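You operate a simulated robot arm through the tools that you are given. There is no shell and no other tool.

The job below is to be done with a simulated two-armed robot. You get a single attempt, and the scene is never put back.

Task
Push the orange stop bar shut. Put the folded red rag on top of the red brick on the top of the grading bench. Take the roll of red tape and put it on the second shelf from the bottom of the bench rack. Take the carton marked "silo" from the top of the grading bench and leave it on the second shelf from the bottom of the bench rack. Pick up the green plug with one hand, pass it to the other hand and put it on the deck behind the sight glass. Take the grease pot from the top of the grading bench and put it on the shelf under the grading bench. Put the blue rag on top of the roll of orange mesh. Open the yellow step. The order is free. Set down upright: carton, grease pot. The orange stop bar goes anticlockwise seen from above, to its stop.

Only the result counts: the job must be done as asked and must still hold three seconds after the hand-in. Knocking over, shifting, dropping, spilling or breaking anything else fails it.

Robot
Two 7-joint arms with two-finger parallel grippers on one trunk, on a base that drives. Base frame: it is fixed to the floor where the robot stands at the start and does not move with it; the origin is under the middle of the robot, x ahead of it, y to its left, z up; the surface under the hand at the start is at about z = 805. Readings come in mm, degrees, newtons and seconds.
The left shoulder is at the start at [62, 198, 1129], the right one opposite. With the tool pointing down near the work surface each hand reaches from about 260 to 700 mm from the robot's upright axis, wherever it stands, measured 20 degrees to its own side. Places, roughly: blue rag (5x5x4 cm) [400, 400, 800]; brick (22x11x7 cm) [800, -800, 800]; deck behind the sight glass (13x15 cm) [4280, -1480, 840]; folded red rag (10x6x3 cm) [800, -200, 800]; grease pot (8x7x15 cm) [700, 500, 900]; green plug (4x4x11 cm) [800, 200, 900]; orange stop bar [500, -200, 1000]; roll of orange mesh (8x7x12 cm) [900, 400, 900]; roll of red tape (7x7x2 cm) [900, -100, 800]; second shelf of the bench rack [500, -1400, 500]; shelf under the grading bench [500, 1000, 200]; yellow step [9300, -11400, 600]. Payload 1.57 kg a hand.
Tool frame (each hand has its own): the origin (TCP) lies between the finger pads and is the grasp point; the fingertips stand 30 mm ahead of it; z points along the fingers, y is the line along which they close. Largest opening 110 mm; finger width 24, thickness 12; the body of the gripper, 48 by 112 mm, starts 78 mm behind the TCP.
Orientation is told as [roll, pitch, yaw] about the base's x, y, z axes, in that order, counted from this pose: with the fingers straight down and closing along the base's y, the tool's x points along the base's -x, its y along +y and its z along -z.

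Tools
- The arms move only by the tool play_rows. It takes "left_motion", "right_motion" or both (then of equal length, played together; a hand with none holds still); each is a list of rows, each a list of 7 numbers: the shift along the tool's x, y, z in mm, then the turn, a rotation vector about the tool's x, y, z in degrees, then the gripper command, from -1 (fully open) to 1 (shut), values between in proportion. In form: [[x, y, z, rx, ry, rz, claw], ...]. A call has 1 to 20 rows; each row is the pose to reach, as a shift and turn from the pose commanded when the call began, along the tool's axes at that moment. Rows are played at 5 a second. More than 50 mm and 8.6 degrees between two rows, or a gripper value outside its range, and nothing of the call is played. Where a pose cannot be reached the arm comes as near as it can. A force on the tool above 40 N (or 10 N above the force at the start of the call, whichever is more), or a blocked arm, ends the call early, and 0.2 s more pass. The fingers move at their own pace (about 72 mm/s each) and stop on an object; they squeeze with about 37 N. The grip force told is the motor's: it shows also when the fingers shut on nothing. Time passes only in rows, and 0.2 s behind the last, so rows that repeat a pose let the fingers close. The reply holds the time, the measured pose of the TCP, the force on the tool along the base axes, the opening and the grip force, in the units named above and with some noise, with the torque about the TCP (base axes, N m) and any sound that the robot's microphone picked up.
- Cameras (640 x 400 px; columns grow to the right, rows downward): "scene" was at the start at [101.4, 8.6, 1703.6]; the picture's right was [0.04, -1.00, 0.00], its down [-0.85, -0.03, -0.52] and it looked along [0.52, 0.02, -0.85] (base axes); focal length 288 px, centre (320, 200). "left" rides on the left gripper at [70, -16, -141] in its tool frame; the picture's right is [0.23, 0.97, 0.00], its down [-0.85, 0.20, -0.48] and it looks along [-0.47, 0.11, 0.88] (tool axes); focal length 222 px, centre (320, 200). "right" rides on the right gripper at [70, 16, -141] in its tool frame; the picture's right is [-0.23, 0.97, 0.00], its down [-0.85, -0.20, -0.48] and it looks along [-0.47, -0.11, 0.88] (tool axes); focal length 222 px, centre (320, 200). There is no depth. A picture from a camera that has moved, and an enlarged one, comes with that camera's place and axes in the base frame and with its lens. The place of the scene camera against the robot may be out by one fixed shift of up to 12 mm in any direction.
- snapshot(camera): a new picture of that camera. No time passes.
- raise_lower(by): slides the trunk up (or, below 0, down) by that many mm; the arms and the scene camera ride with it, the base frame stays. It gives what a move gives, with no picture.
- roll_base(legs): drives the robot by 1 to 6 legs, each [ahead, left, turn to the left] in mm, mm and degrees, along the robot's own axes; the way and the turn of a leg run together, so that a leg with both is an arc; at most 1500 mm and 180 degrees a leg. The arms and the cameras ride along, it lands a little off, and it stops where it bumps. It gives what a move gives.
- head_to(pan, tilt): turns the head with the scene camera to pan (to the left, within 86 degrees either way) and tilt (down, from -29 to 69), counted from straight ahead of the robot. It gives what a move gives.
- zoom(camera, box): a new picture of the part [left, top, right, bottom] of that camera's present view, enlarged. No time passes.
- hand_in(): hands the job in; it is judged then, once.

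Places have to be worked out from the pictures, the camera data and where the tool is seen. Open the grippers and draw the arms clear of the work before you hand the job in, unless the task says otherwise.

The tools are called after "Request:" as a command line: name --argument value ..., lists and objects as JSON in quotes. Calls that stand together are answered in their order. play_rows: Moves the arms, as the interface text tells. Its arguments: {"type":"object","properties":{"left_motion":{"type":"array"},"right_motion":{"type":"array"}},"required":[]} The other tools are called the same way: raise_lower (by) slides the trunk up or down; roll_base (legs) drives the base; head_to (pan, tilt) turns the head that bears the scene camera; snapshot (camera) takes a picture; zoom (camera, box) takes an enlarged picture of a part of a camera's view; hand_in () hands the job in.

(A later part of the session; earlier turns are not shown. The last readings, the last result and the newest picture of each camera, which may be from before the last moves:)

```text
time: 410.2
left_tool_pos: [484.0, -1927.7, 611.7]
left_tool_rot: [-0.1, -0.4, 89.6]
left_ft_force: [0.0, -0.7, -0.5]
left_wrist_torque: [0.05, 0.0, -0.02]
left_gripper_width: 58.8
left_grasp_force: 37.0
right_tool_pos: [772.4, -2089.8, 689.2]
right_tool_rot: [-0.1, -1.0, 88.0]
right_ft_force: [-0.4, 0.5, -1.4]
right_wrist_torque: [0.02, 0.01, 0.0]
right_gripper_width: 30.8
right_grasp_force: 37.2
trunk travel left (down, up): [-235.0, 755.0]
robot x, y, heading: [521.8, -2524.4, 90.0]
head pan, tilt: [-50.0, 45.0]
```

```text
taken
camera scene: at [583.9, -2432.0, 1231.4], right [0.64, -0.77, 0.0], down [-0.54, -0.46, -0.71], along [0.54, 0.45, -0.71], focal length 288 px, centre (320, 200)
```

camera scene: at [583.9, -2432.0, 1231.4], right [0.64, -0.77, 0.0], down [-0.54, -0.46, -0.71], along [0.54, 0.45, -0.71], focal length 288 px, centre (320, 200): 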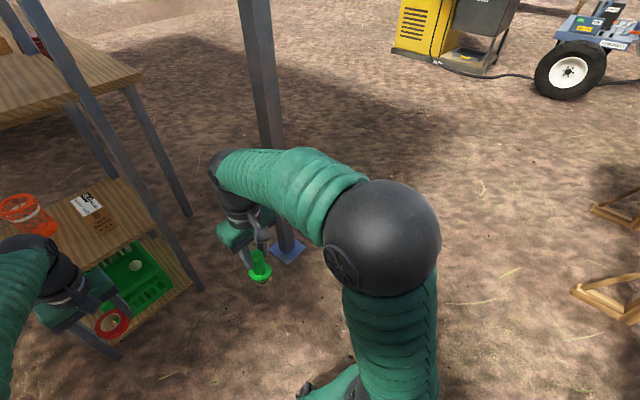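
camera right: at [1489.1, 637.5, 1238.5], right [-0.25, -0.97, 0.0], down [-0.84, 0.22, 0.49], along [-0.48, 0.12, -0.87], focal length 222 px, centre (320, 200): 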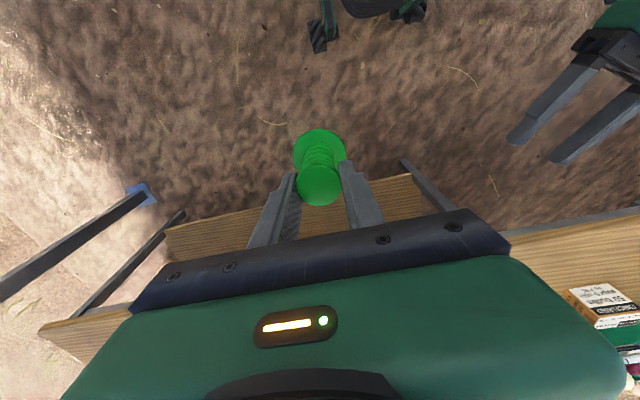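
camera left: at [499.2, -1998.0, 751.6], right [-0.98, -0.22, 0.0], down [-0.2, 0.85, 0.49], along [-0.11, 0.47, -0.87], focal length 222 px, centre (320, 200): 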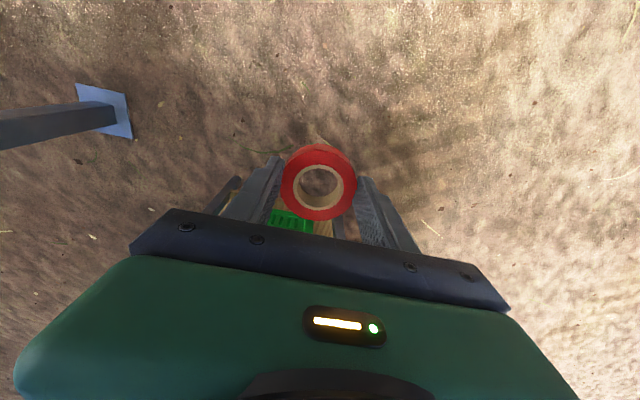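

The right elbow is well clear of the canopy post. I shift right 92 mm (to x≈575, in front of the carton) and look at the shelf with the left camera as I approach.

Request:
roll_base --legs '[[0, -92, 0], [230, 0, 0]]'

Request:
head_to --pan 10 --tilt 45

Request:
snapshot --camera "scene"

Request:
snapshot --camera "left"

```text
time: 412.6
left_tool_pos: [573.6, -1701.5, 608.7]
left_tool_rot: [-0.1, -0.4, 89.8]
left_ft_force: [-0.6, 0.7, -0.6]
left_wrist_torque: [-0.04, 0.0, -0.01]
left_gripper_width: 58.6
left_grasp_force: 36.4
right_tool_pos: [864.1, -1862.3, 688.4]
right_tool_rot: [-0.1, -1.0, 88.1]
right_ft_force: [0.5, 0.4, -2.0]
right_wrist_torque: [-0.07, 0.04, -0.02]
right_gripper_width: 30.6
right_grasp_force: 36.7
trunk travel left (down, up): [-235.0, 755.0]
robot x, y, heading: [613.4, -2296.6, 90.0]
head pan, tilt: [-50.0, 45.0]
```

```text
time: 413.9
left_tool_pos: [573.8, -1703.0, 610.7]
left_tool_rot: [-0.1, -0.5, 89.8]
left_ft_force: [0.3, -0.1, -0.2]
left_wrist_torque: [-0.01, -0.02, 0.0]
left_gripper_width: 58.7
left_grasp_force: 36.9
right_tool_pos: [864.6, -1864.6, 688.2]
right_tool_rot: [-0.1, -1.1, 88.1]
right_ft_force: [-1.1, 0.3, -1.4]
right_wrist_torque: [-0.02, 0.01, 0.01]
right_gripper_width: 30.5
right_grasp_force: 36.9
trunk travel left (down, up): [-235.0, 755.0]
robot x, y, heading: [608.0, -2295.2, 90.0]
head pan, tilt: [10.0, 45.0]
```

```text
taken
camera scene: at [599.4, -2178.8, 1231.4], right [0.98, 0.17, 0.0], down [0.12, -0.7, -0.71], along [-0.12, 0.69, -0.71], focal length 288 px, centre (320, 200)
```

scene: 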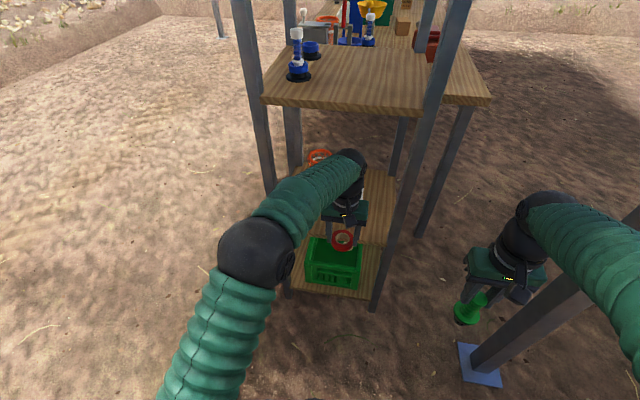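

```text
taken
camera left: at [590.7, -1773.2, 752.0], right [-0.97, -0.22, 0.0], down [-0.2, 0.85, 0.49], along [-0.11, 0.47, -0.87], focal length 222 px, centre (320, 200)
```

left: 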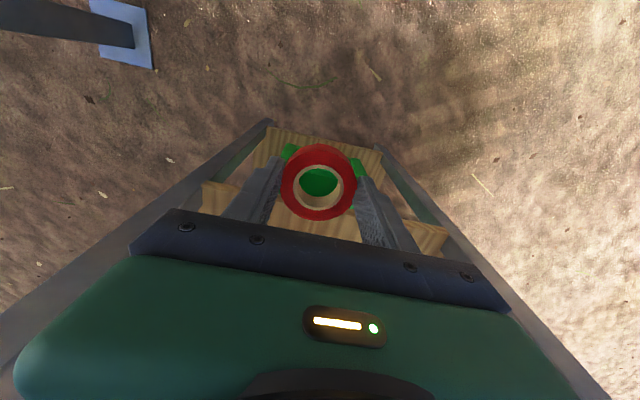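

The tape hand lines up between the near posts (inner edges ≈367 and 699), with the forearm clearing the left one. I drive ahead 128 mm.

Request:
roll_base --legs '[[128, 0, 0]]'

Request:
snapshot --camera "left"

Request:
snapshot --camera "scene"

```text
time: 415.2
left_tool_pos: [573.0, -1572.1, 610.8]
left_tool_rot: [0.1, -0.4, 89.8]
left_ft_force: [0.0, -0.1, -0.3]
left_wrist_torque: [-0.03, 0.03, 0.0]
left_gripper_width: 58.8
left_grasp_force: 36.7
right_tool_pos: [863.3, -1733.0, 689.6]
right_tool_rot: [-0.1, -0.9, 88.2]
right_ft_force: [-0.2, 0.0, -1.2]
right_wrist_torque: [-0.01, 0.03, 0.0]
right_gripper_width: 30.5
right_grasp_force: 37.0
trunk travel left (down, up): [-235.0, 755.0]
robot x, y, heading: [612.8, -2165.0, 89.9]
head pan, tilt: [10.0, 45.0]
```

```text
taken
camera left: at [590.2, -1641.6, 751.0], right [-0.97, -0.22, 0.0], down [-0.2, 0.85, 0.48], along [-0.11, 0.47, -0.87], focal length 222 px, centre (320, 200)
```

left: 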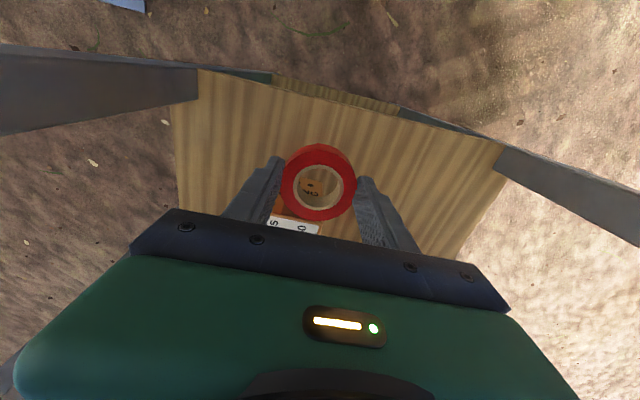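

```text
taken
camera scene: at [599.1, -2046.6, 1231.2], right [0.98, 0.18, 0.0], down [0.12, -0.7, -0.7], along [-0.12, 0.69, -0.71], focal length 288 px, centre (320, 200)
```

scene: 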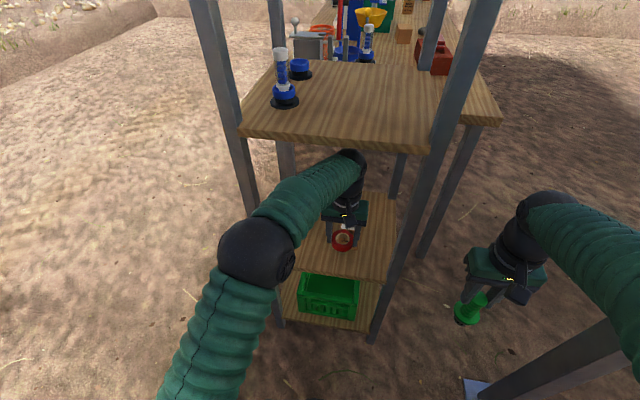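

The tape hovers over the shelf in front of the carton. I ease back 5 mm and lower it toward the shelf.

Request:
play_rows --left_motion '[[3, 0, 10, 0, 0, 0, 1], [5, 0, 22, 0, 0, 0, 1], [5, 0, 34, 0, 0, 0, 1], [5, 0, 46, 0, 0, 0, 1], [5, 0, 58, 0, 0, 0, 1], [5, 0, 68, 0, 0, 0, 1], [5, 0, 72, 0, 0, 0, 1], [5, 0, 72, 0, 0, 0, 1]]'

Request:
snapshot --camera "left"

```text
time: 417.0
left_tool_pos: [572.2, -1577.8, 540.8]
left_tool_rot: [0.0, -0.6, 89.8]
left_ft_force: [0.6, -0.8, -0.6]
left_wrist_torque: [-0.01, 0.0, 0.02]
left_gripper_width: 58.4
left_grasp_force: 37.2
right_tool_pos: [862.6, -1735.2, 691.2]
right_tool_rot: [0.0, -1.2, 88.2]
right_ft_force: [0.4, 1.4, -1.1]
right_wrist_torque: [0.0, 0.0, 0.01]
right_gripper_width: 30.8
right_grasp_force: 37.7
trunk travel left (down, up): [-235.0, 755.0]
robot x, y, heading: [611.5, -2170.5, 89.9]
head pan, tilt: [10.0, 45.0]
```

```text
taken
camera left: at [589.8, -1647.5, 680.4], right [-0.97, -0.22, 0.0], down [-0.2, 0.85, 0.49], along [-0.11, 0.48, -0.87], focal length 222 px, centre (320, 200)
```

left: 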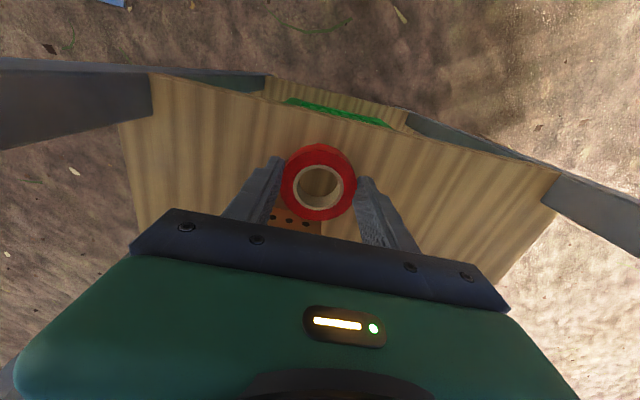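

Still free at z=541. I lower in small steps to contact.

Request:
play_rows --left_motion '[[0, 0, 2, 0, 0, 0, 1], [0, 0, 4, 0, 0, 0, 1], [0, 0, 6, 0, 0, 0, 1], [0, 0, 6, 0, 0, 0, 1]]'

```text
time: 418.0
left_tool_pos: [573.0, -1576.6, 537.3]
left_tool_rot: [-0.1, -1.0, 89.7]
left_ft_force: [-0.4, 1.6, 25.6]
left_wrist_torque: [-0.14, 0.08, 0.04]
left_gripper_width: 58.8
left_grasp_force: 37.1
right_tool_pos: [863.5, -1736.2, 691.5]
right_tool_rot: [0.1, -1.3, 88.2]
right_ft_force: [-0.9, 0.6, -1.5]
right_wrist_torque: [0.0, 0.01, -0.04]
right_gripper_width: 30.6
right_grasp_force: 36.8
trunk travel left (down, up): [-235.0, 755.0]
robot x, y, heading: [615.3, -2168.4, 90.1]
head pan, tilt: [10.0, 45.0]
```

Contact (26 N). I ease off 3 mm and open the left gripper partly.

Request:
play_rows --left_motion '[[0, 0, -1.5, 0, 0, 0, 1], [0, 0, -3, 0, 0, 0, 1], [0, 0, -3, 0, 0, 0, 0.2], [0, 0, -3, 0, 0, 0, -0.3], [0, 0, -3, 0, 0, 0, -0.5], [0, 0, -3, 0, 0, 0, -0.5]]'

Request:
snapshot --camera "left"

```text
time: 419.4
left_tool_pos: [572.4, -1576.4, 536.0]
left_tool_rot: [-0.1, -0.4, 89.9]
left_ft_force: [-0.8, -0.6, 0.3]
left_wrist_torque: [-0.02, -0.03, 0.02]
left_gripper_width: 82.6
left_grasp_force: 0.0
right_tool_pos: [863.0, -1733.7, 689.2]
right_tool_rot: [0.0, -1.2, 88.2]
right_ft_force: [-0.8, 0.3, -1.9]
right_wrist_torque: [0.0, 0.03, 0.01]
right_gripper_width: 30.5
right_grasp_force: 37.0
trunk travel left (down, up): [-235.0, 755.0]
robot x, y, heading: [612.8, -2169.7, 90.0]
head pan, tilt: [10.0, 45.0]
```

```text
taken
camera left: at [589.8, -1647.3, 677.1], right [-0.97, -0.22, 0.0], down [-0.2, 0.85, 0.49], along [-0.11, 0.47, -0.87], focal length 222 px, centre (320, 200)
```

left: 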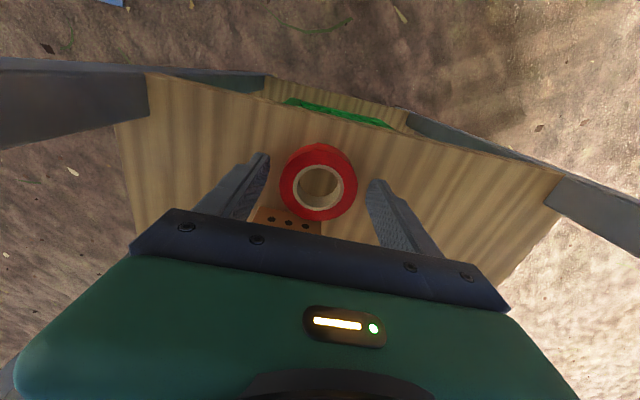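

The tape rests on the shelf. I lift the hand 70 mm straight up, then drive back out.

Request:
play_rows --left_motion '[[0, 0, -10, 0, 0, 0, -0.5], [0, 0, -22, 0, 0, 0, -0.5], [0, 0, -34, 0, 0, 0, -0.5], [0, 0, -46, 0, 0, 0, -0.5], [0, 0, -58, 0, 0, 0, -0.5], [0, 0, -70, 0, 0, 0, -0.5], [0, 0, -70, 0, 0, 0, -0.5]]'

Request:
roll_base --legs '[[-350, 0, 0]]'

Request:
snapshot --camera "scene"

Request:
zoom --camera "scene" --box '[240, 130, 440, 310]'

Request:
zoom --camera "right" --box '[240, 80, 400, 240]'

```text
time: 421.0
left_tool_pos: [574.2, -1577.5, 606.8]
left_tool_rot: [0.0, -0.6, 89.8]
left_ft_force: [0.3, 0.1, 0.2]
left_wrist_torque: [0.01, 0.04, -0.01]
left_gripper_width: 82.3
left_grasp_force: 0.1
right_tool_pos: [863.1, -1734.4, 689.6]
right_tool_rot: [0.1, -1.2, 88.1]
right_ft_force: [-0.6, -0.2, -0.5]
right_wrist_torque: [-0.03, -0.05, 0.0]
right_gripper_width: 30.6
right_grasp_force: 37.1
trunk travel left (down, up): [-235.0, 755.0]
robot x, y, heading: [614.1, -2166.0, 89.9]
head pan, tilt: [10.0, 45.0]
```

```text
time: 423.2
left_tool_pos: [577.2, -1920.5, 607.1]
left_tool_rot: [0.0, -0.6, 89.4]
left_ft_force: [-0.2, 0.7, -0.2]
left_wrist_torque: [0.0, -0.02, -0.02]
left_gripper_width: 82.4
left_grasp_force: 0.0
right_tool_pos: [867.7, -2078.8, 689.3]
right_tool_rot: [0.0, -1.2, 87.8]
right_ft_force: [0.0, -0.6, -1.5]
right_wrist_torque: [0.02, 0.02, 0.01]
right_gripper_width: 30.6
right_grasp_force: 37.4
trunk travel left (down, up): [-235.0, 755.0]
robot x, y, heading: [612.6, -2509.2, 89.9]
head pan, tilt: [10.0, 45.0]
```

```text
taken
camera scene: at [599.5, -2391.6, 1231.5], right [0.99, 0.17, 0.0], down [0.12, -0.7, -0.71], along [-0.12, 0.7, -0.71], focal length 288 px, centre (320, 200)
```

scene: 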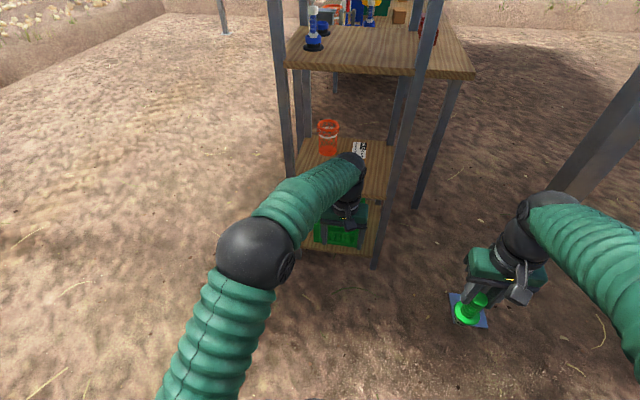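

```text
2.22 times, centred on (340, 220) of scene
camera zoom: at [599.5, -2391.6, 1231.5], right [0.99, 0.17, 0.0], down [0.12, -0.7, -0.71], along [-0.12, 0.7, -0.71], focal length 639 px, centre (276, 156)
```

zoom: 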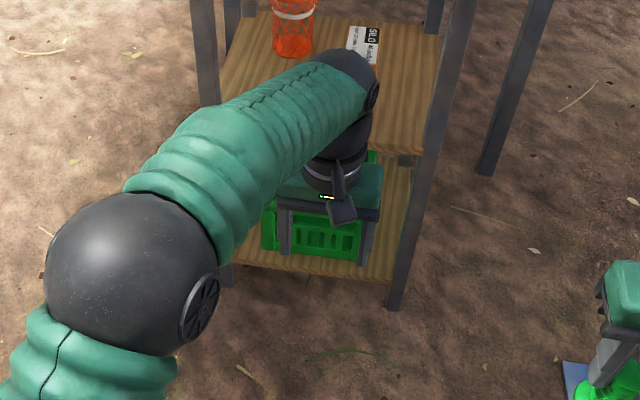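

```text
2.50 times, centred on (320, 160) of right
camera zoom: at [845.3, -2150.5, 829.9], right [-0.96, 0.27, 0.0], down [0.23, 0.84, 0.5], along [0.13, 0.48, -0.87], focal length 555 px, centre (320, 300)
```

zoom: 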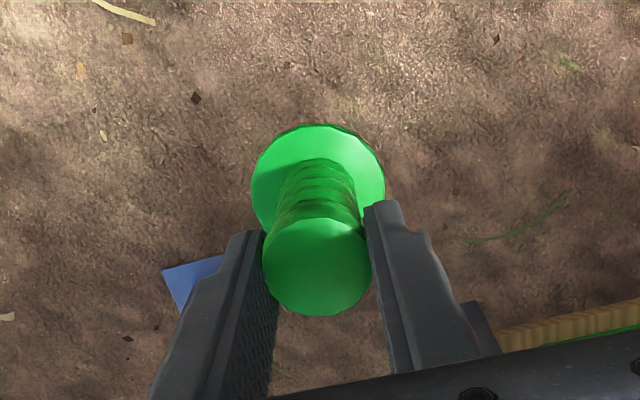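

Plug still firm. I raise the trunk and check the tape on the shelf from above.

Request:
raise_lower --by 400

Request:
raise_lower --by 90

Request:
play_rows --left_motion '[[15, 15, 0, 0, 0, 0, -1], [30, 30, 0, 0, 0, 0, -1], [45, 45, 0, 0, 0, 0, -1], [60, 60, 0, 0, 0, 0, -1], [75, 75, 0, 0, 0, 0, -1], [90, 90, 0, 0, 0, 0, -1], [105, 105, 0, 0, 0, 0, -1], [120, 120, 0, 0, 0, 0, -1], [135, 135, 0, 0, 0, 0, -1], [150, 150, 0, 0, 0, 0, -1], [165, 160, 0, 0, 0, 0, -1], [180, 165, 0, 0, 0, 0, -1], [180, 165, 0, 0, 0, 0, -1]]'

Request:
snapshot --camera "scene"

Request:
zoom --camera "scene" --box '[270, 200, 430, 340]'

```text
time: 427.1
left_tool_pos: [578.7, -1920.2, 1006.3]
left_tool_rot: [0.0, -0.6, 89.3]
left_ft_force: [-0.3, 0.2, 0.9]
left_wrist_torque: [0.0, 0.0, 0.01]
left_gripper_width: 82.5
left_grasp_force: 0.1
right_tool_pos: [866.7, -2079.2, 1090.3]
right_tool_rot: [0.0, -1.2, 87.7]
right_ft_force: [-0.3, 0.2, -2.2]
right_wrist_torque: [-0.02, 0.0, 0.0]
right_gripper_width: 30.9
right_grasp_force: 37.8
trunk travel left (down, up): [-635.0, 355.0]
robot x, y, heading: [613.3, -2511.6, 89.9]
head pan, tilt: [10.0, 45.0]
```

```text
time: 428.3
left_tool_pos: [577.2, -1920.6, 1097.3]
left_tool_rot: [0.0, -0.6, 89.3]
left_ft_force: [0.5, -0.1, 0.6]
left_wrist_torque: [0.0, 0.03, -0.02]
left_gripper_width: 82.4
left_grasp_force: 0.1
right_tool_pos: [866.1, -2079.1, 1179.9]
right_tool_rot: [0.0, -1.2, 87.7]
right_ft_force: [0.4, 0.5, -0.4]
right_wrist_torque: [0.01, 0.0, 0.0]
right_gripper_width: 30.6
right_grasp_force: 36.7
trunk travel left (down, up): [-725.0, 265.0]
robot x, y, heading: [612.2, -2510.7, 89.5]
head pan, tilt: [10.0, 45.0]
```

```text
time: 431.1
left_tool_pos: [411.6, -2098.9, 1093.6]
left_tool_rot: [-0.1, -0.6, 89.5]
left_ft_force: [1.1, 0.1, 0.7]
left_wrist_torque: [0.03, 0.03, 0.01]
left_gripper_width: 109.8
left_grasp_force: 0.0
right_tool_pos: [866.3, -2078.6, 1180.3]
right_tool_rot: [-0.2, -1.3, 87.8]
right_ft_force: [-1.0, -0.1, -1.1]
right_wrist_torque: [-0.03, 0.02, -0.01]
right_gripper_width: 30.8
right_grasp_force: 37.0
trunk travel left (down, up): [-725.0, 265.0]
robot x, y, heading: [612.8, -2509.0, 89.8]
head pan, tilt: [10.0, 45.0]
```

```text
taken
camera scene: at [598.9, -2390.1, 1721.4], right [0.99, 0.17, 0.0], down [0.12, -0.7, -0.71], along [-0.12, 0.7, -0.71], focal length 288 px, centre (320, 200)
```

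scene: 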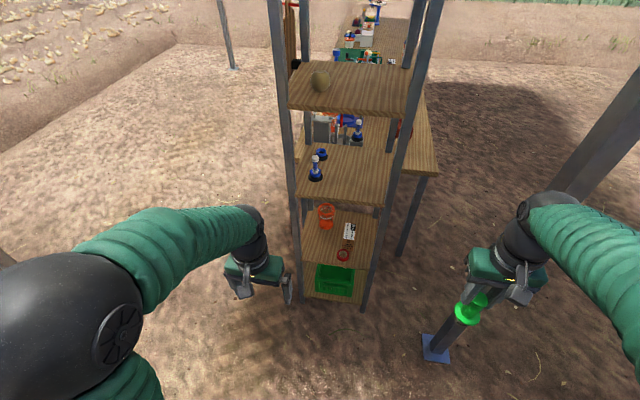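

```text
2.86 times, centred on (350, 270) of scene
camera zoom: at [598.9, -2390.1, 1721.4], right [0.99, 0.17, 0.0], down [0.12, -0.7, -0.71], along [-0.12, 0.7, -0.71], focal length 822 px, centre (234, 0)
```

zoom: 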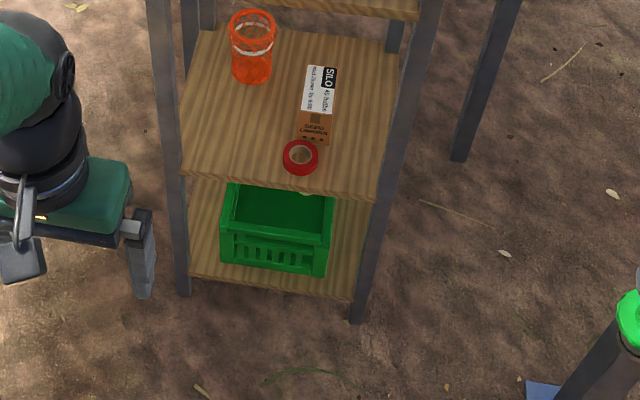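

Tape and carton are both on the second shelf. Now to the power pack with the plug: I turn to face +x and look at the way.

Request:
roll_base --legs '[[0, 0, -90]]'

Request:
head_to --pan 0 --tilt 20

Request:
snapshot --camera "scene"

```text
time: 435.3
left_tool_pos: [1019.6, -2307.1, 1094.7]
left_tool_rot: [-0.1, -0.6, -0.2]
left_ft_force: [0.0, -0.5, 0.3]
left_wrist_torque: [0.0, 0.0, 0.02]
left_gripper_width: 110.4
left_grasp_force: 0.1
right_tool_pos: [1043.1, -2761.0, 1181.8]
right_tool_rot: [-0.1, -1.3, -1.9]
right_ft_force: [0.2, -0.3, -1.2]
right_wrist_torque: [0.01, 0.03, 0.0]
right_gripper_width: 30.7
right_grasp_force: 37.3
trunk travel left (down, up): [-725.0, 265.0]
robot x, y, heading: [614.4, -2508.6, 0.1]
head pan, tilt: [10.0, 45.0]
```

```text
time: 436.2
left_tool_pos: [1018.5, -2306.8, 1094.1]
left_tool_rot: [-0.1, -0.7, -0.3]
left_ft_force: [0.6, -0.2, 0.1]
left_wrist_torque: [0.0, 0.0, 0.03]
left_gripper_width: 110.0
left_grasp_force: 0.0
right_tool_pos: [1042.4, -2760.9, 1181.8]
right_tool_rot: [-0.1, -1.3, -1.9]
right_ft_force: [-0.2, -0.6, -1.4]
right_wrist_torque: [0.02, 0.02, -0.01]
right_gripper_width: 30.5
right_grasp_force: 36.9
trunk travel left (down, up): [-725.0, 265.0]
robot x, y, heading: [611.9, -2507.4, -0.1]
head pan, tilt: [0.0, 20.0]
```

```text
taken
camera scene: at [738.2, -2504.1, 1760.0], right [0.0, -1.0, 0.0], down [-0.34, 0.0, -0.94], along [0.94, 0.0, -0.34], focal length 288 px, centre (320, 200)
```

scene: 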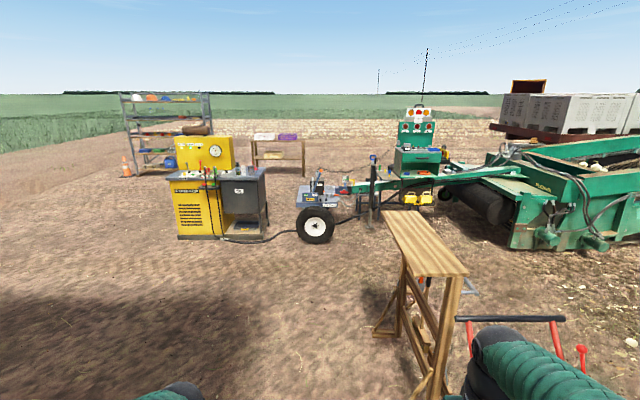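

The sawhorse lies to the right of my path; I shift left 150 mm, then drive ahead toward the power pack.

Request:
roll_base --legs '[[0, 155, 0], [1250, 0, 0], [1200, 0, 0]]'

Request:
snapshot --camera "scene"

Request:
zoom --camera "right" --box '[240, 80, 400, 240]'

```text
time: 449.2
left_tool_pos: [3465.0, -2160.2, 1094.2]
left_tool_rot: [-0.2, -0.7, -0.6]
left_ft_force: [0.2, 0.0, 0.5]
left_wrist_torque: [0.01, 0.02, 0.02]
left_gripper_width: 109.8
left_grasp_force: 0.2
right_tool_pos: [3485.2, -2614.7, 1181.2]
right_tool_rot: [-0.1, -1.3, -2.2]
right_ft_force: [-0.4, -0.3, -1.8]
right_wrist_torque: [0.01, -0.03, -0.01]
right_gripper_width: 30.4
right_grasp_force: 36.8
trunk travel left (down, up): [-725.0, 265.0]
robot x, y, heading: [3059.3, -2363.8, -0.3]
head pan, tilt: [0.0, 20.0]
```

```text
taken
camera scene: at [3182.9, -2355.7, 1760.2], right [0.0, -1.0, 0.0], down [-0.34, 0.0, -0.94], along [0.94, 0.0, -0.34], focal length 288 px, centre (320, 200)
```

scene: 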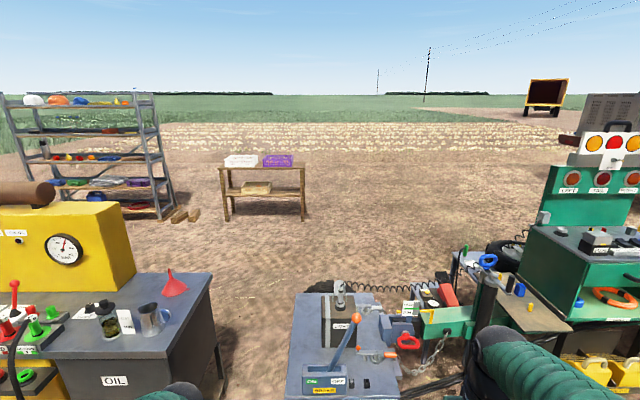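

```text
2.50 times, centred on (320, 160) of right
camera zoom: at [3411.9, -2594.6, 1320.8], right [0.27, 0.96, 0.0], down [0.84, -0.23, 0.5], along [0.48, -0.13, -0.87], focal length 555 px, centre (320, 300)
```

zoom: 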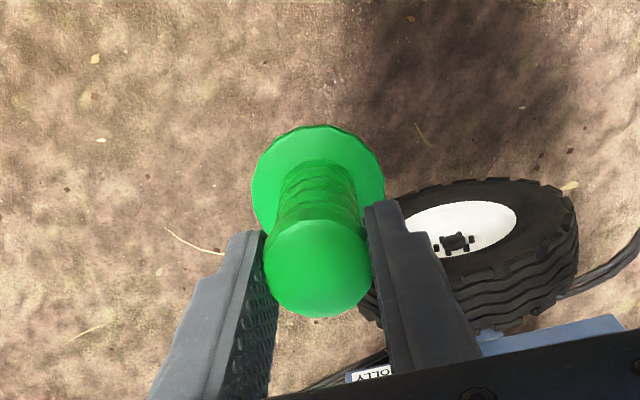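

The trailer lies ahead and the OIL cabinet is to the left. I strafe left to stand in front of the cabinet.

Request:
roll_base --legs '[[0, 800, 0.3]]'

Request:
head_to --pan 0 --tilt 40

Request:
snapshot --camera "scene"

```text
time: 453.5
left_tool_pos: [3471.0, -1361.6, 1096.8]
left_tool_rot: [0.1, -0.7, -0.8]
left_ft_force: [-0.6, -0.2, -0.3]
left_wrist_torque: [0.02, 0.0, 0.0]
left_gripper_width: 110.0
left_grasp_force: 0.0
right_tool_pos: [3489.5, -1818.0, 1180.5]
right_tool_rot: [0.1, -1.2, -2.4]
right_ft_force: [0.8, 0.7, -2.1]
right_wrist_torque: [0.01, -0.03, -0.02]
right_gripper_width: 30.6
right_grasp_force: 36.9
trunk travel left (down, up): [-725.0, 265.0]
robot x, y, heading: [3062.7, -1557.4, -0.5]
head pan, tilt: [0.0, 20.0]
```

```text
time: 454.3
left_tool_pos: [3470.0, -1359.8, 1095.2]
left_tool_rot: [0.1, -0.8, -0.9]
left_ft_force: [0.9, -0.6, 0.2]
left_wrist_torque: [0.03, -0.01, -0.02]
left_gripper_width: 110.3
left_grasp_force: 0.1
right_tool_pos: [3490.0, -1814.9, 1181.5]
right_tool_rot: [0.0, -1.3, -2.6]
right_ft_force: [-0.1, -0.1, -1.1]
right_wrist_torque: [0.04, 0.0, -0.02]
right_gripper_width: 30.7
right_grasp_force: 37.3
trunk travel left (down, up): [-725.0, 265.0]
robot x, y, heading: [3061.7, -1561.8, -0.7]
head pan, tilt: [0.0, 40.0]
```

```text
taken
camera scene: at [3180.9, -1556.1, 1728.8], right [-0.01, -1.0, 0.0], down [-0.64, 0.01, -0.77], along [0.77, -0.01, -0.64], focal length 288 px, centre (320, 200)
```

scene: 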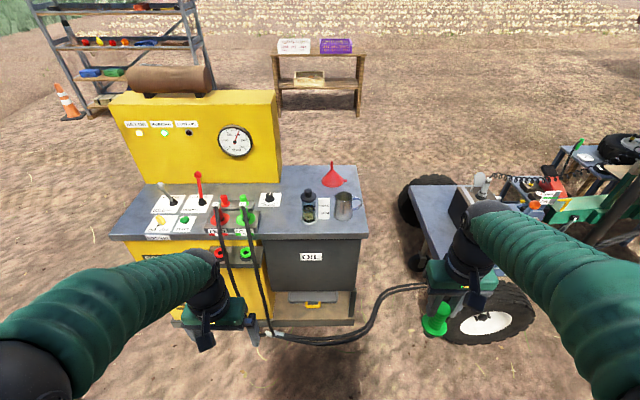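

The cabinet top spans x 4000–4548; the sight glass at [4117,-1519] reaches z≈1004. I tuck the left hand back and extend the right hand (with the plug) forward.

Request:
play_rows --left_motion '[[4, 6, -4, 0, 0, 0, -1], [9, 12, -8, 0, 0, 0, -1], [13, 18, -12, 0, 0, 0, -1], [18, 24, -17, 0, 0, 0, -1], [22, 30, -21, 0, 0, 0, -1], [27, 36, -25, 0, 0, 0, -1], [31, 42, -29, 0, 0, 0, -1], [36, 48, -33, 0, 0, 0, -1], [40, 54, -37, 0, 0, 0, -1], [45, 60, -42, 0, 0, 0, -1], [50, 66, -46, 0, 0, 0, -1], [54, 72, -50, 0, 0, 0, -1], [59, 78, -54, 0, 0, 0, -1], [64, 84, -58, 0, 0, 0, -1], [68, 90, -62, 0, 0, 0, -1], [72, 94, -66, 0, 0, 0, -1], [76, 98, -70, 0, 0, 0, -1], [78, 100, -75, 0, 0, 0, -1], [78, 100, -75, 0, 0, 0, -1]]' --right_motion '[[-9.6, 14.4, 0, 0, 0, 0, 1], [-19.1, 28.9, 0, 0, 0, 0, 1], [-28.7, 43.3, 0, 0, 0, 0, 1], [-38.2, 57.8, 0, 0, 0, 0, 1], [-47.8, 72.2, 0, 0, 0, 0, 1], [-57.3, 86.7, 0, 0, 0, 0, 1], [-66.9, 101.1, 0, 0, 0, 0, 1], [-76.4, 115.6, 0, 0, 0, 0, 1], [-86, 130, 0, 0, 0, 0, 1], [-95.6, 144.4, 0, 0, 0, 0, 1], [-105.1, 158.9, 0, 0, 0, 0, 1], [-114.7, 173.3, 0, 0, 0, 0, 1], [-124.2, 187.8, 0, 0, 0, 0, 1], [-133.8, 202.2, 0, 0, 0, 0, 1], [-143.3, 216.7, 0, 0, 0, 0, 1], [-152.9, 231.1, 0, 0, 0, 0, 1], [-162.4, 245.6, 0, 0, 0, 0, 1], [-172, 260, 0, 0, 0, 0, 1], [-172, 260, 0, 0, 0, 0, 1]]'

Request:
snapshot --camera "scene"

```text
time: 458.3
left_tool_pos: [3391.3, -1257.5, 1168.6]
left_tool_rot: [-0.1, -0.8, -0.8]
left_ft_force: [0.0, -0.2, -0.3]
left_wrist_torque: [-0.01, -0.01, 0.03]
left_gripper_width: 110.0
left_grasp_force: 0.1
right_tool_pos: [3672.5, -1560.9, 1185.9]
right_tool_rot: [-0.2, -1.4, -2.4]
right_ft_force: [-0.5, 0.5, -1.4]
right_wrist_torque: [0.0, -0.01, -0.02]
right_gripper_width: 30.5
right_grasp_force: 37.0
trunk travel left (down, up): [-725.0, 265.0]
robot x, y, heading: [3062.3, -1562.6, -0.4]
head pan, tilt: [0.0, 40.0]
```

```text
taken
camera scene: at [3181.4, -1552.6, 1728.7], right [-0.01, -1.0, 0.0], down [-0.64, 0.0, -0.76], along [0.76, -0.01, -0.64], focal length 288 px, centre (320, 200)
```

scene: 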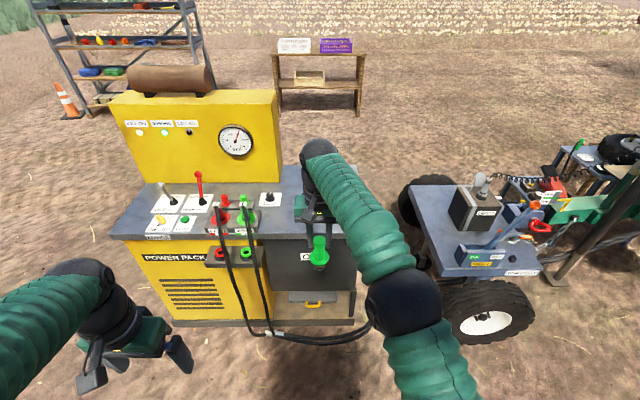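

The plug is extended ahead at z≈1186 (its bottom ≈1078, above the sight glass). I drive forward 480 mm and look down with the right camera.

Request:
roll_base --legs '[[0, 60, 0.4], [480, 0, 0]]'

Request:
snapshot --camera "right"

Request:
snapshot --camera "scene"

Request:
snapshot --camera "left"

```text
time: 461.7
left_tool_pos: [3868.7, -1200.7, 1171.5]
left_tool_rot: [0.0, -0.8, -0.5]
left_ft_force: [0.0, 0.2, 0.5]
left_wrist_torque: [0.03, 0.03, -0.04]
left_gripper_width: 109.9
left_grasp_force: 0.0
right_tool_pos: [4151.1, -1504.2, 1188.6]
right_tool_rot: [0.2, -1.3, -2.0]
right_ft_force: [-0.2, 0.1, -0.8]
right_wrist_torque: [0.04, -0.02, 0.0]
right_gripper_width: 30.7
right_grasp_force: 37.5
trunk travel left (down, up): [-725.0, 265.0]
robot x, y, heading: [3541.5, -1505.3, -0.2]
head pan, tilt: [0.0, 40.0]
```

```text
taken
camera right: at [4076.6, -1484.2, 1327.0], right [0.26, 0.96, 0.01], down [0.83, -0.23, 0.5], along [0.48, -0.13, -0.87], focal length 222 px, centre (320, 200)
```

right: 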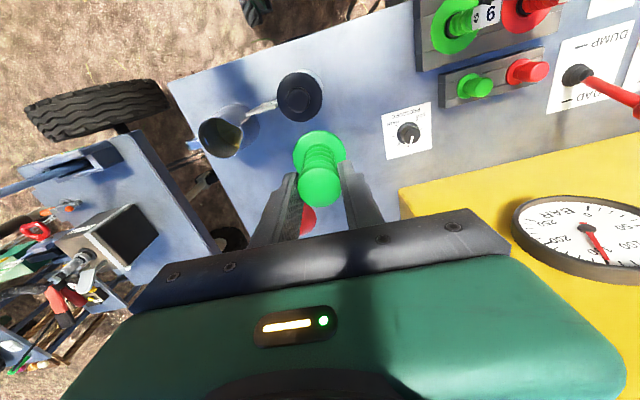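

```text
taken
camera scene: at [3658.3, -1494.3, 1728.9], right [0.0, -1.0, 0.0], down [-0.64, 0.0, -0.77], along [0.77, 0.0, -0.64], focal length 288 px, centre (320, 200)
```

scene: 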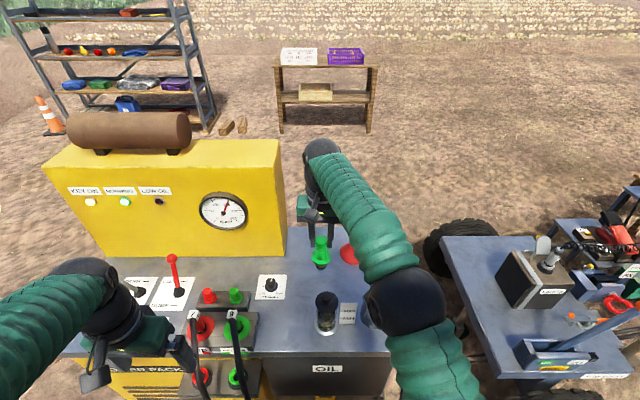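

```text
taken
camera left: at [3796.9, -1216.5, 1310.8], right [-0.22, 0.98, 0.0], down [0.85, 0.19, 0.49], along [0.48, 0.11, -0.87], focal length 222 px, centre (320, 200)
```

left: 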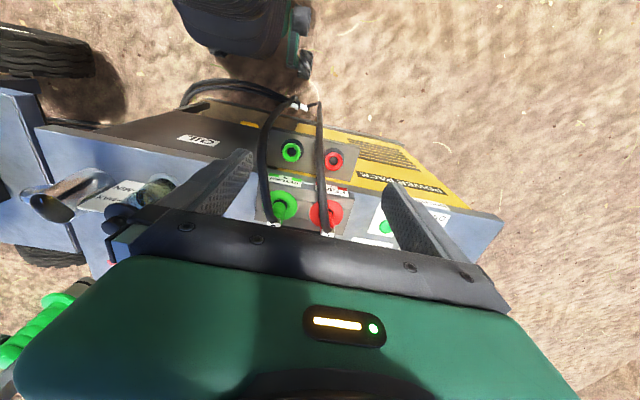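

From above I see the deck, sight glass, jug and key switch; hoses lie at x≥3925 on the floor, so the base may advance about 110 mm more. I drive ahead 110 mm.

Request:
roll_base --legs '[[110, 0, 0]]'

Request:
snapshot --camera "right"

Request:
zoom --camera "scene" --box '[240, 160, 400, 300]'

```text
time: 462.9
left_tool_pos: [3975.1, -1202.9, 1171.4]
left_tool_rot: [0.2, -1.0, -0.5]
left_ft_force: [-0.2, 0.1, -1.2]
left_wrist_torque: [0.0, -0.01, -0.01]
left_gripper_width: 110.2
left_grasp_force: 0.0
right_tool_pos: [4256.6, -1505.8, 1187.8]
right_tool_rot: [0.2, -1.4, -2.1]
right_ft_force: [0.0, -0.5, -2.2]
right_wrist_torque: [-0.01, -0.02, -0.02]
right_gripper_width: 30.6
right_grasp_force: 36.8
trunk travel left (down, up): [-725.0, 265.0]
robot x, y, heading: [3652.2, -1494.8, 0.0]
head pan, tilt: [0.0, 40.0]
```

```text
taken
camera right: at [4182.6, -1486.3, 1328.1], right [0.26, 0.96, 0.01], down [0.83, -0.23, 0.5], along [0.49, -0.12, -0.87], focal length 222 px, centre (320, 200)
```

right: 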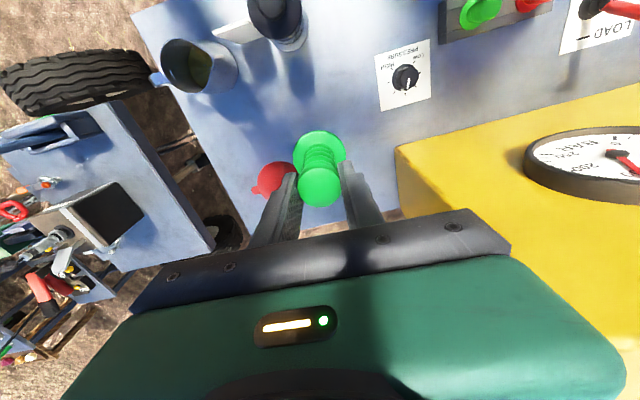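

```text
2.86 times, centred on (320, 230) of scene
camera zoom: at [3763.4, -1497.5, 1729.2], right [0.0, -1.0, 0.0], down [-0.64, 0.0, -0.77], along [0.77, 0.0, -0.64], focal length 822 px, centre (320, 114)
```

zoom: 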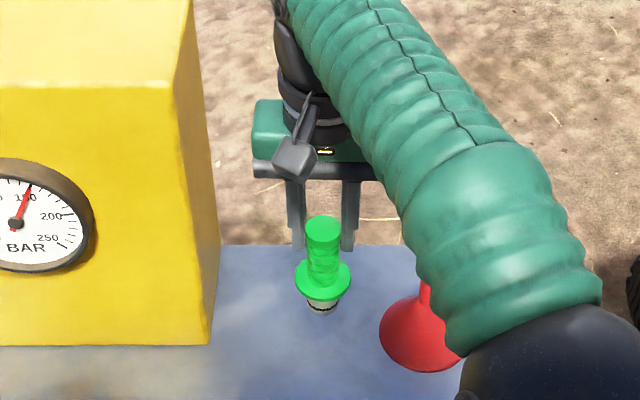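

The spot behind the sight glass is free. I shift to [4262,-1495] and lower the plug to about 45 mm above the deck.

Request:
play_rows --right_motion '[[-3, 6, 10, 0, 0, 0, 1], [-6, 11, 25, 0, 0, 0, 1], [-6, 11, 43, 0, 0, 0, 1], [-6, 11, 61, 0, 0, 0, 1], [-6, 11, 79, 0, 0, 0, 1], [-6, 11, 97, 0, 0, 0, 1], [-6, 11, 115, 0, 0, 0, 1], [-6, 11, 133, 0, 0, 0, 1], [-6, 11, 151, 0, 0, 0, 1], [-6, 11, 169, 0, 0, 0, 1], [-6, 11, 185, 0, 0, 0, 1], [-6, 11, 195, 0, 0, 0, 1], [-6, 11, 195, 0, 0, 0, 1]]'

Request:
snapshot --camera "right"

Request:
zoom --camera "scene" --box '[240, 160, 400, 300]'

```text
time: 465.7
left_tool_pos: [3979.0, -1199.2, 1169.4]
left_tool_rot: [0.1, -0.8, -0.5]
left_ft_force: [-1.6, -1.1, 0.0]
left_wrist_torque: [0.0, -0.01, -0.01]
left_gripper_width: 110.0
left_grasp_force: 0.0
right_tool_pos: [4270.8, -1492.4, 992.0]
right_tool_rot: [0.0, -1.2, -2.2]
right_ft_force: [-1.0, -0.6, -0.4]
right_wrist_torque: [-0.02, 0.04, 0.01]
right_gripper_width: 30.6
right_grasp_force: 37.0
trunk travel left (down, up): [-725.0, 265.0]
robot x, y, heading: [3649.2, -1502.3, -0.0]
head pan, tilt: [0.0, 40.0]
```

```text
taken
camera right: at [4197.3, -1472.2, 1131.3], right [0.26, 0.96, 0.01], down [0.84, -0.23, 0.5], along [0.48, -0.13, -0.87], focal length 222 px, centre (320, 200)
```

right: 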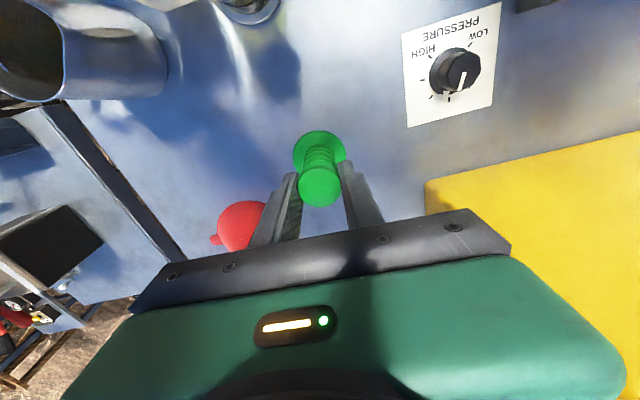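

```text
2.86 times, centred on (320, 230) of scene
camera zoom: at [3770.8, -1493.0, 1728.6], right [0.0, -1.0, 0.0], down [-0.64, 0.0, -0.76], along [0.76, 0.0, -0.64], focal length 822 px, centre (320, 114)
```

zoom: 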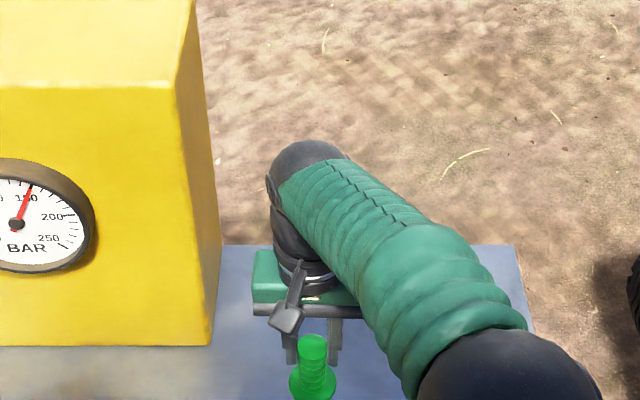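

At [4271,-1492], well inside the free deck. I lower further to z≈958, then in small steps.

Request:
play_rows --right_motion '[[0, 0, 10, 0, 0, 0, 1], [0, 0, 20, 0, 0, 0, 1], [0, 0, 28, 0, 0, 0, 1], [0, 0, 33, 0, 0, 0, 1], [0, 0, 33, 0, 0, 0, 1]]'

Request:
snapshot --camera "right"

```text
time: 466.9
left_tool_pos: [3978.7, -1201.1, 1169.5]
left_tool_rot: [0.1, -0.8, -0.6]
left_ft_force: [0.0, -0.4, 0.2]
left_wrist_torque: [0.03, 0.02, -0.02]
left_gripper_width: 110.1
left_grasp_force: 0.0
right_tool_pos: [4273.9, -1491.3, 957.9]
right_tool_rot: [0.0, -1.3, -2.2]
right_ft_force: [0.6, 0.1, -0.8]
right_wrist_torque: [0.0, 0.02, -0.03]
right_gripper_width: 30.5
right_grasp_force: 37.3
trunk travel left (down, up): [-725.0, 265.0]
robot x, y, heading: [3652.6, -1502.0, -0.1]
head pan, tilt: [0.0, 40.0]
```

```text
taken
camera right: at [4198.6, -1471.8, 1098.1], right [0.26, 0.96, 0.01], down [0.84, -0.23, 0.5], along [0.48, -0.13, -0.87], focal length 222 px, centre (320, 200)
```

right: 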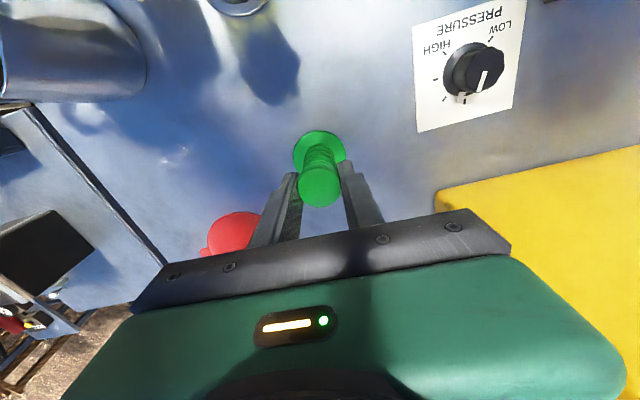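

Request:
play_rows --right_motion '[[0, 0, 2, 0, 0, 0, 1], [0, 0, 4, 0, 0, 0, 1], [0, 0, 6, 0, 0, 0, 1], [0, 0, 6, 0, 0, 0, 1]]'

```text
time: 467.9
left_tool_pos: [3978.1, -1201.6, 1170.5]
left_tool_rot: [0.1, -0.7, -0.4]
left_ft_force: [-0.7, 0.0, 0.1]
left_wrist_torque: [0.0, 0.01, -0.01]
left_gripper_width: 110.0
left_grasp_force: 0.0
right_tool_pos: [4272.8, -1493.3, 951.9]
right_tool_rot: [0.1, -1.3, -2.1]
right_ft_force: [0.5, -0.3, 0.6]
right_wrist_torque: [-0.01, 0.02, 0.02]
right_gripper_width: 30.7
right_grasp_force: 36.6
trunk travel left (down, up): [-725.0, 265.0]
robot x, y, heading: [3649.5, -1500.1, -0.1]
head pan, tilt: [0.0, 40.0]
```

No contact yet; continuing.

Request:
play_rows --right_motion '[[0, 0, 1.5, 0, 0, 0, 1], [0, 0, 3, 0, 0, 0, 1], [0, 0, 3, 0, 0, 0, 1]]'

```text
time: 468.7
left_tool_pos: [3976.2, -1200.8, 1169.8]
left_tool_rot: [0.2, -0.8, -0.5]
left_ft_force: [-0.1, -0.2, 0.3]
left_wrist_torque: [-0.03, 0.05, -0.02]
left_gripper_width: 110.0
left_grasp_force: 0.1
right_tool_pos: [4270.1, -1491.4, 953.6]
right_tool_rot: [0.1, -1.7, -2.0]
right_ft_force: [2.3, -2.0, 25.1]
right_wrist_torque: [-0.1, 0.1, -0.03]
right_gripper_width: 30.4
right_grasp_force: 37.1
trunk travel left (down, up): [-725.0, 265.0]
robot x, y, heading: [3652.5, -1498.6, -0.2]
head pan, tilt: [0.0, 40.0]
```

Contact (25 N). I ease up 2.5 mm and open the fingers gently.

Request:
play_rows --right_motion '[[0, 0, -1.5, 0, 0, 0, 1], [0, 0, -2.5, 0, 0, 0, 1], [0, 0, -2.5, 0, 0, 0, 0.3], [0, 0, -2.5, 0, 0, 0, 0], [0, 0, -2.5, 0, 0, 0, -0.2], [0, 0, -2.5, 0, 0, 0, -0.2]]'

Request:
snapshot --camera "right"

```text
time: 470.1
left_tool_pos: [3976.9, -1199.5, 1169.7]
left_tool_rot: [0.0, -0.9, -0.4]
left_ft_force: [0.0, 0.1, -0.2]
left_wrist_torque: [0.02, 0.05, 0.05]
left_gripper_width: 110.1
left_grasp_force: 0.0
right_tool_pos: [4273.8, -1492.3, 951.8]
right_tool_rot: [0.0, -1.3, -2.1]
right_ft_force: [0.3, 0.8, 0.3]
right_wrist_torque: [-0.02, 0.01, 0.01]
right_gripper_width: 66.2
right_grasp_force: 0.1
trunk travel left (down, up): [-725.0, 265.0]
robot x, y, heading: [3653.3, -1499.4, 0.3]
head pan, tilt: [0.0, 40.0]
```

```text
taken
camera right: at [4199.4, -1472.5, 1091.4], right [0.26, 0.96, 0.01], down [0.84, -0.23, 0.5], along [0.48, -0.13, -0.87], focal length 222 px, centre (320, 200)
```

right: 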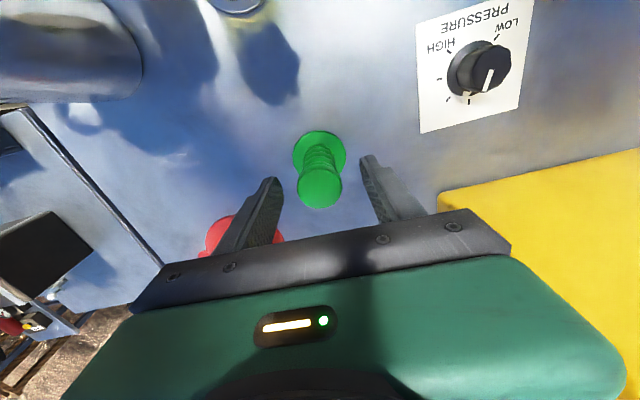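

The plug stands upright on the deck. I lift the right hand straight up, slowly.

Request:
play_rows --right_motion '[[0, 0, -12, 0, 0, 0, -0.2], [0, 0, -28, 0, 0, 0, -0.2], [0, 0, -46, 0, 0, 0, -0.2], [0, 0, -64, 0, 0, 0, -0.2], [0, 0, -82, 0, 0, 0, -0.2], [0, 0, -100, 0, 0, 0, -0.2], [0, 0, -118, 0, 0, 0, -0.2], [0, 0, -136, 0, 0, 0, -0.2], [0, 0, -154, 0, 0, 0, -0.2], [0, 0, -172, 0, 0, 0, -0.2], [0, 0, -190, 0, 0, 0, -0.2], [0, 0, -200, 0, 0, 0, -0.2], [0, 0, -200, 0, 0, 0, -0.2]]'

Request:
snapshot --camera "right"

Request:
zoom --camera "scene" --box '[240, 160, 400, 300]'

```text
time: 472.9
left_tool_pos: [3977.1, -1200.5, 1170.0]
left_tool_rot: [0.1, -0.8, -0.5]
left_ft_force: [0.5, -0.4, 0.6]
left_wrist_torque: [-0.01, -0.02, -0.01]
left_gripper_width: 109.8
left_grasp_force: 0.1
right_tool_pos: [4268.9, -1491.7, 1152.4]
right_tool_rot: [0.0, -1.4, -2.1]
right_ft_force: [-0.5, 0.3, 1.0]
right_wrist_torque: [0.0, 0.01, 0.03]
right_gripper_width: 66.0
right_grasp_force: 0.1
trunk travel left (down, up): [-725.0, 265.0]
robot x, y, heading: [3650.0, -1501.7, -0.3]
head pan, tilt: [0.0, 40.0]
```

```text
taken
camera right: at [4194.6, -1471.8, 1292.4], right [0.26, 0.96, 0.01], down [0.84, -0.23, 0.5], along [0.48, -0.13, -0.87], focal length 222 px, centre (320, 200)
```

right: 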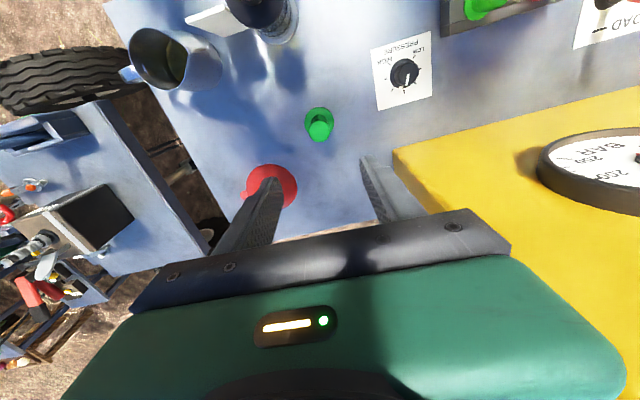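

```text
2.86 times, centred on (320, 230) of scene
camera zoom: at [3770.3, -1493.0, 1728.7], right [0.0, -1.0, 0.0], down [-0.64, 0.0, -0.76], along [0.76, 0.0, -0.64], focal length 822 px, centre (320, 114)
```

zoom: 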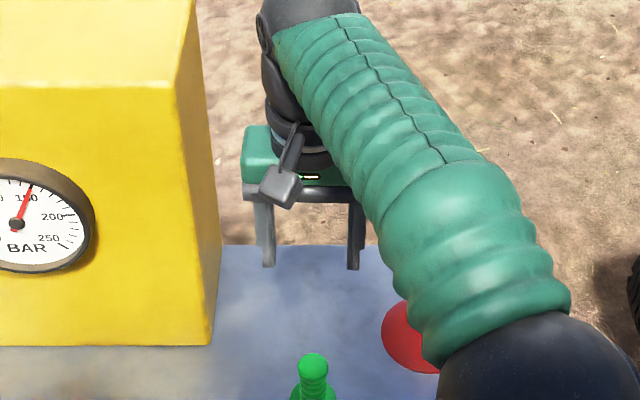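

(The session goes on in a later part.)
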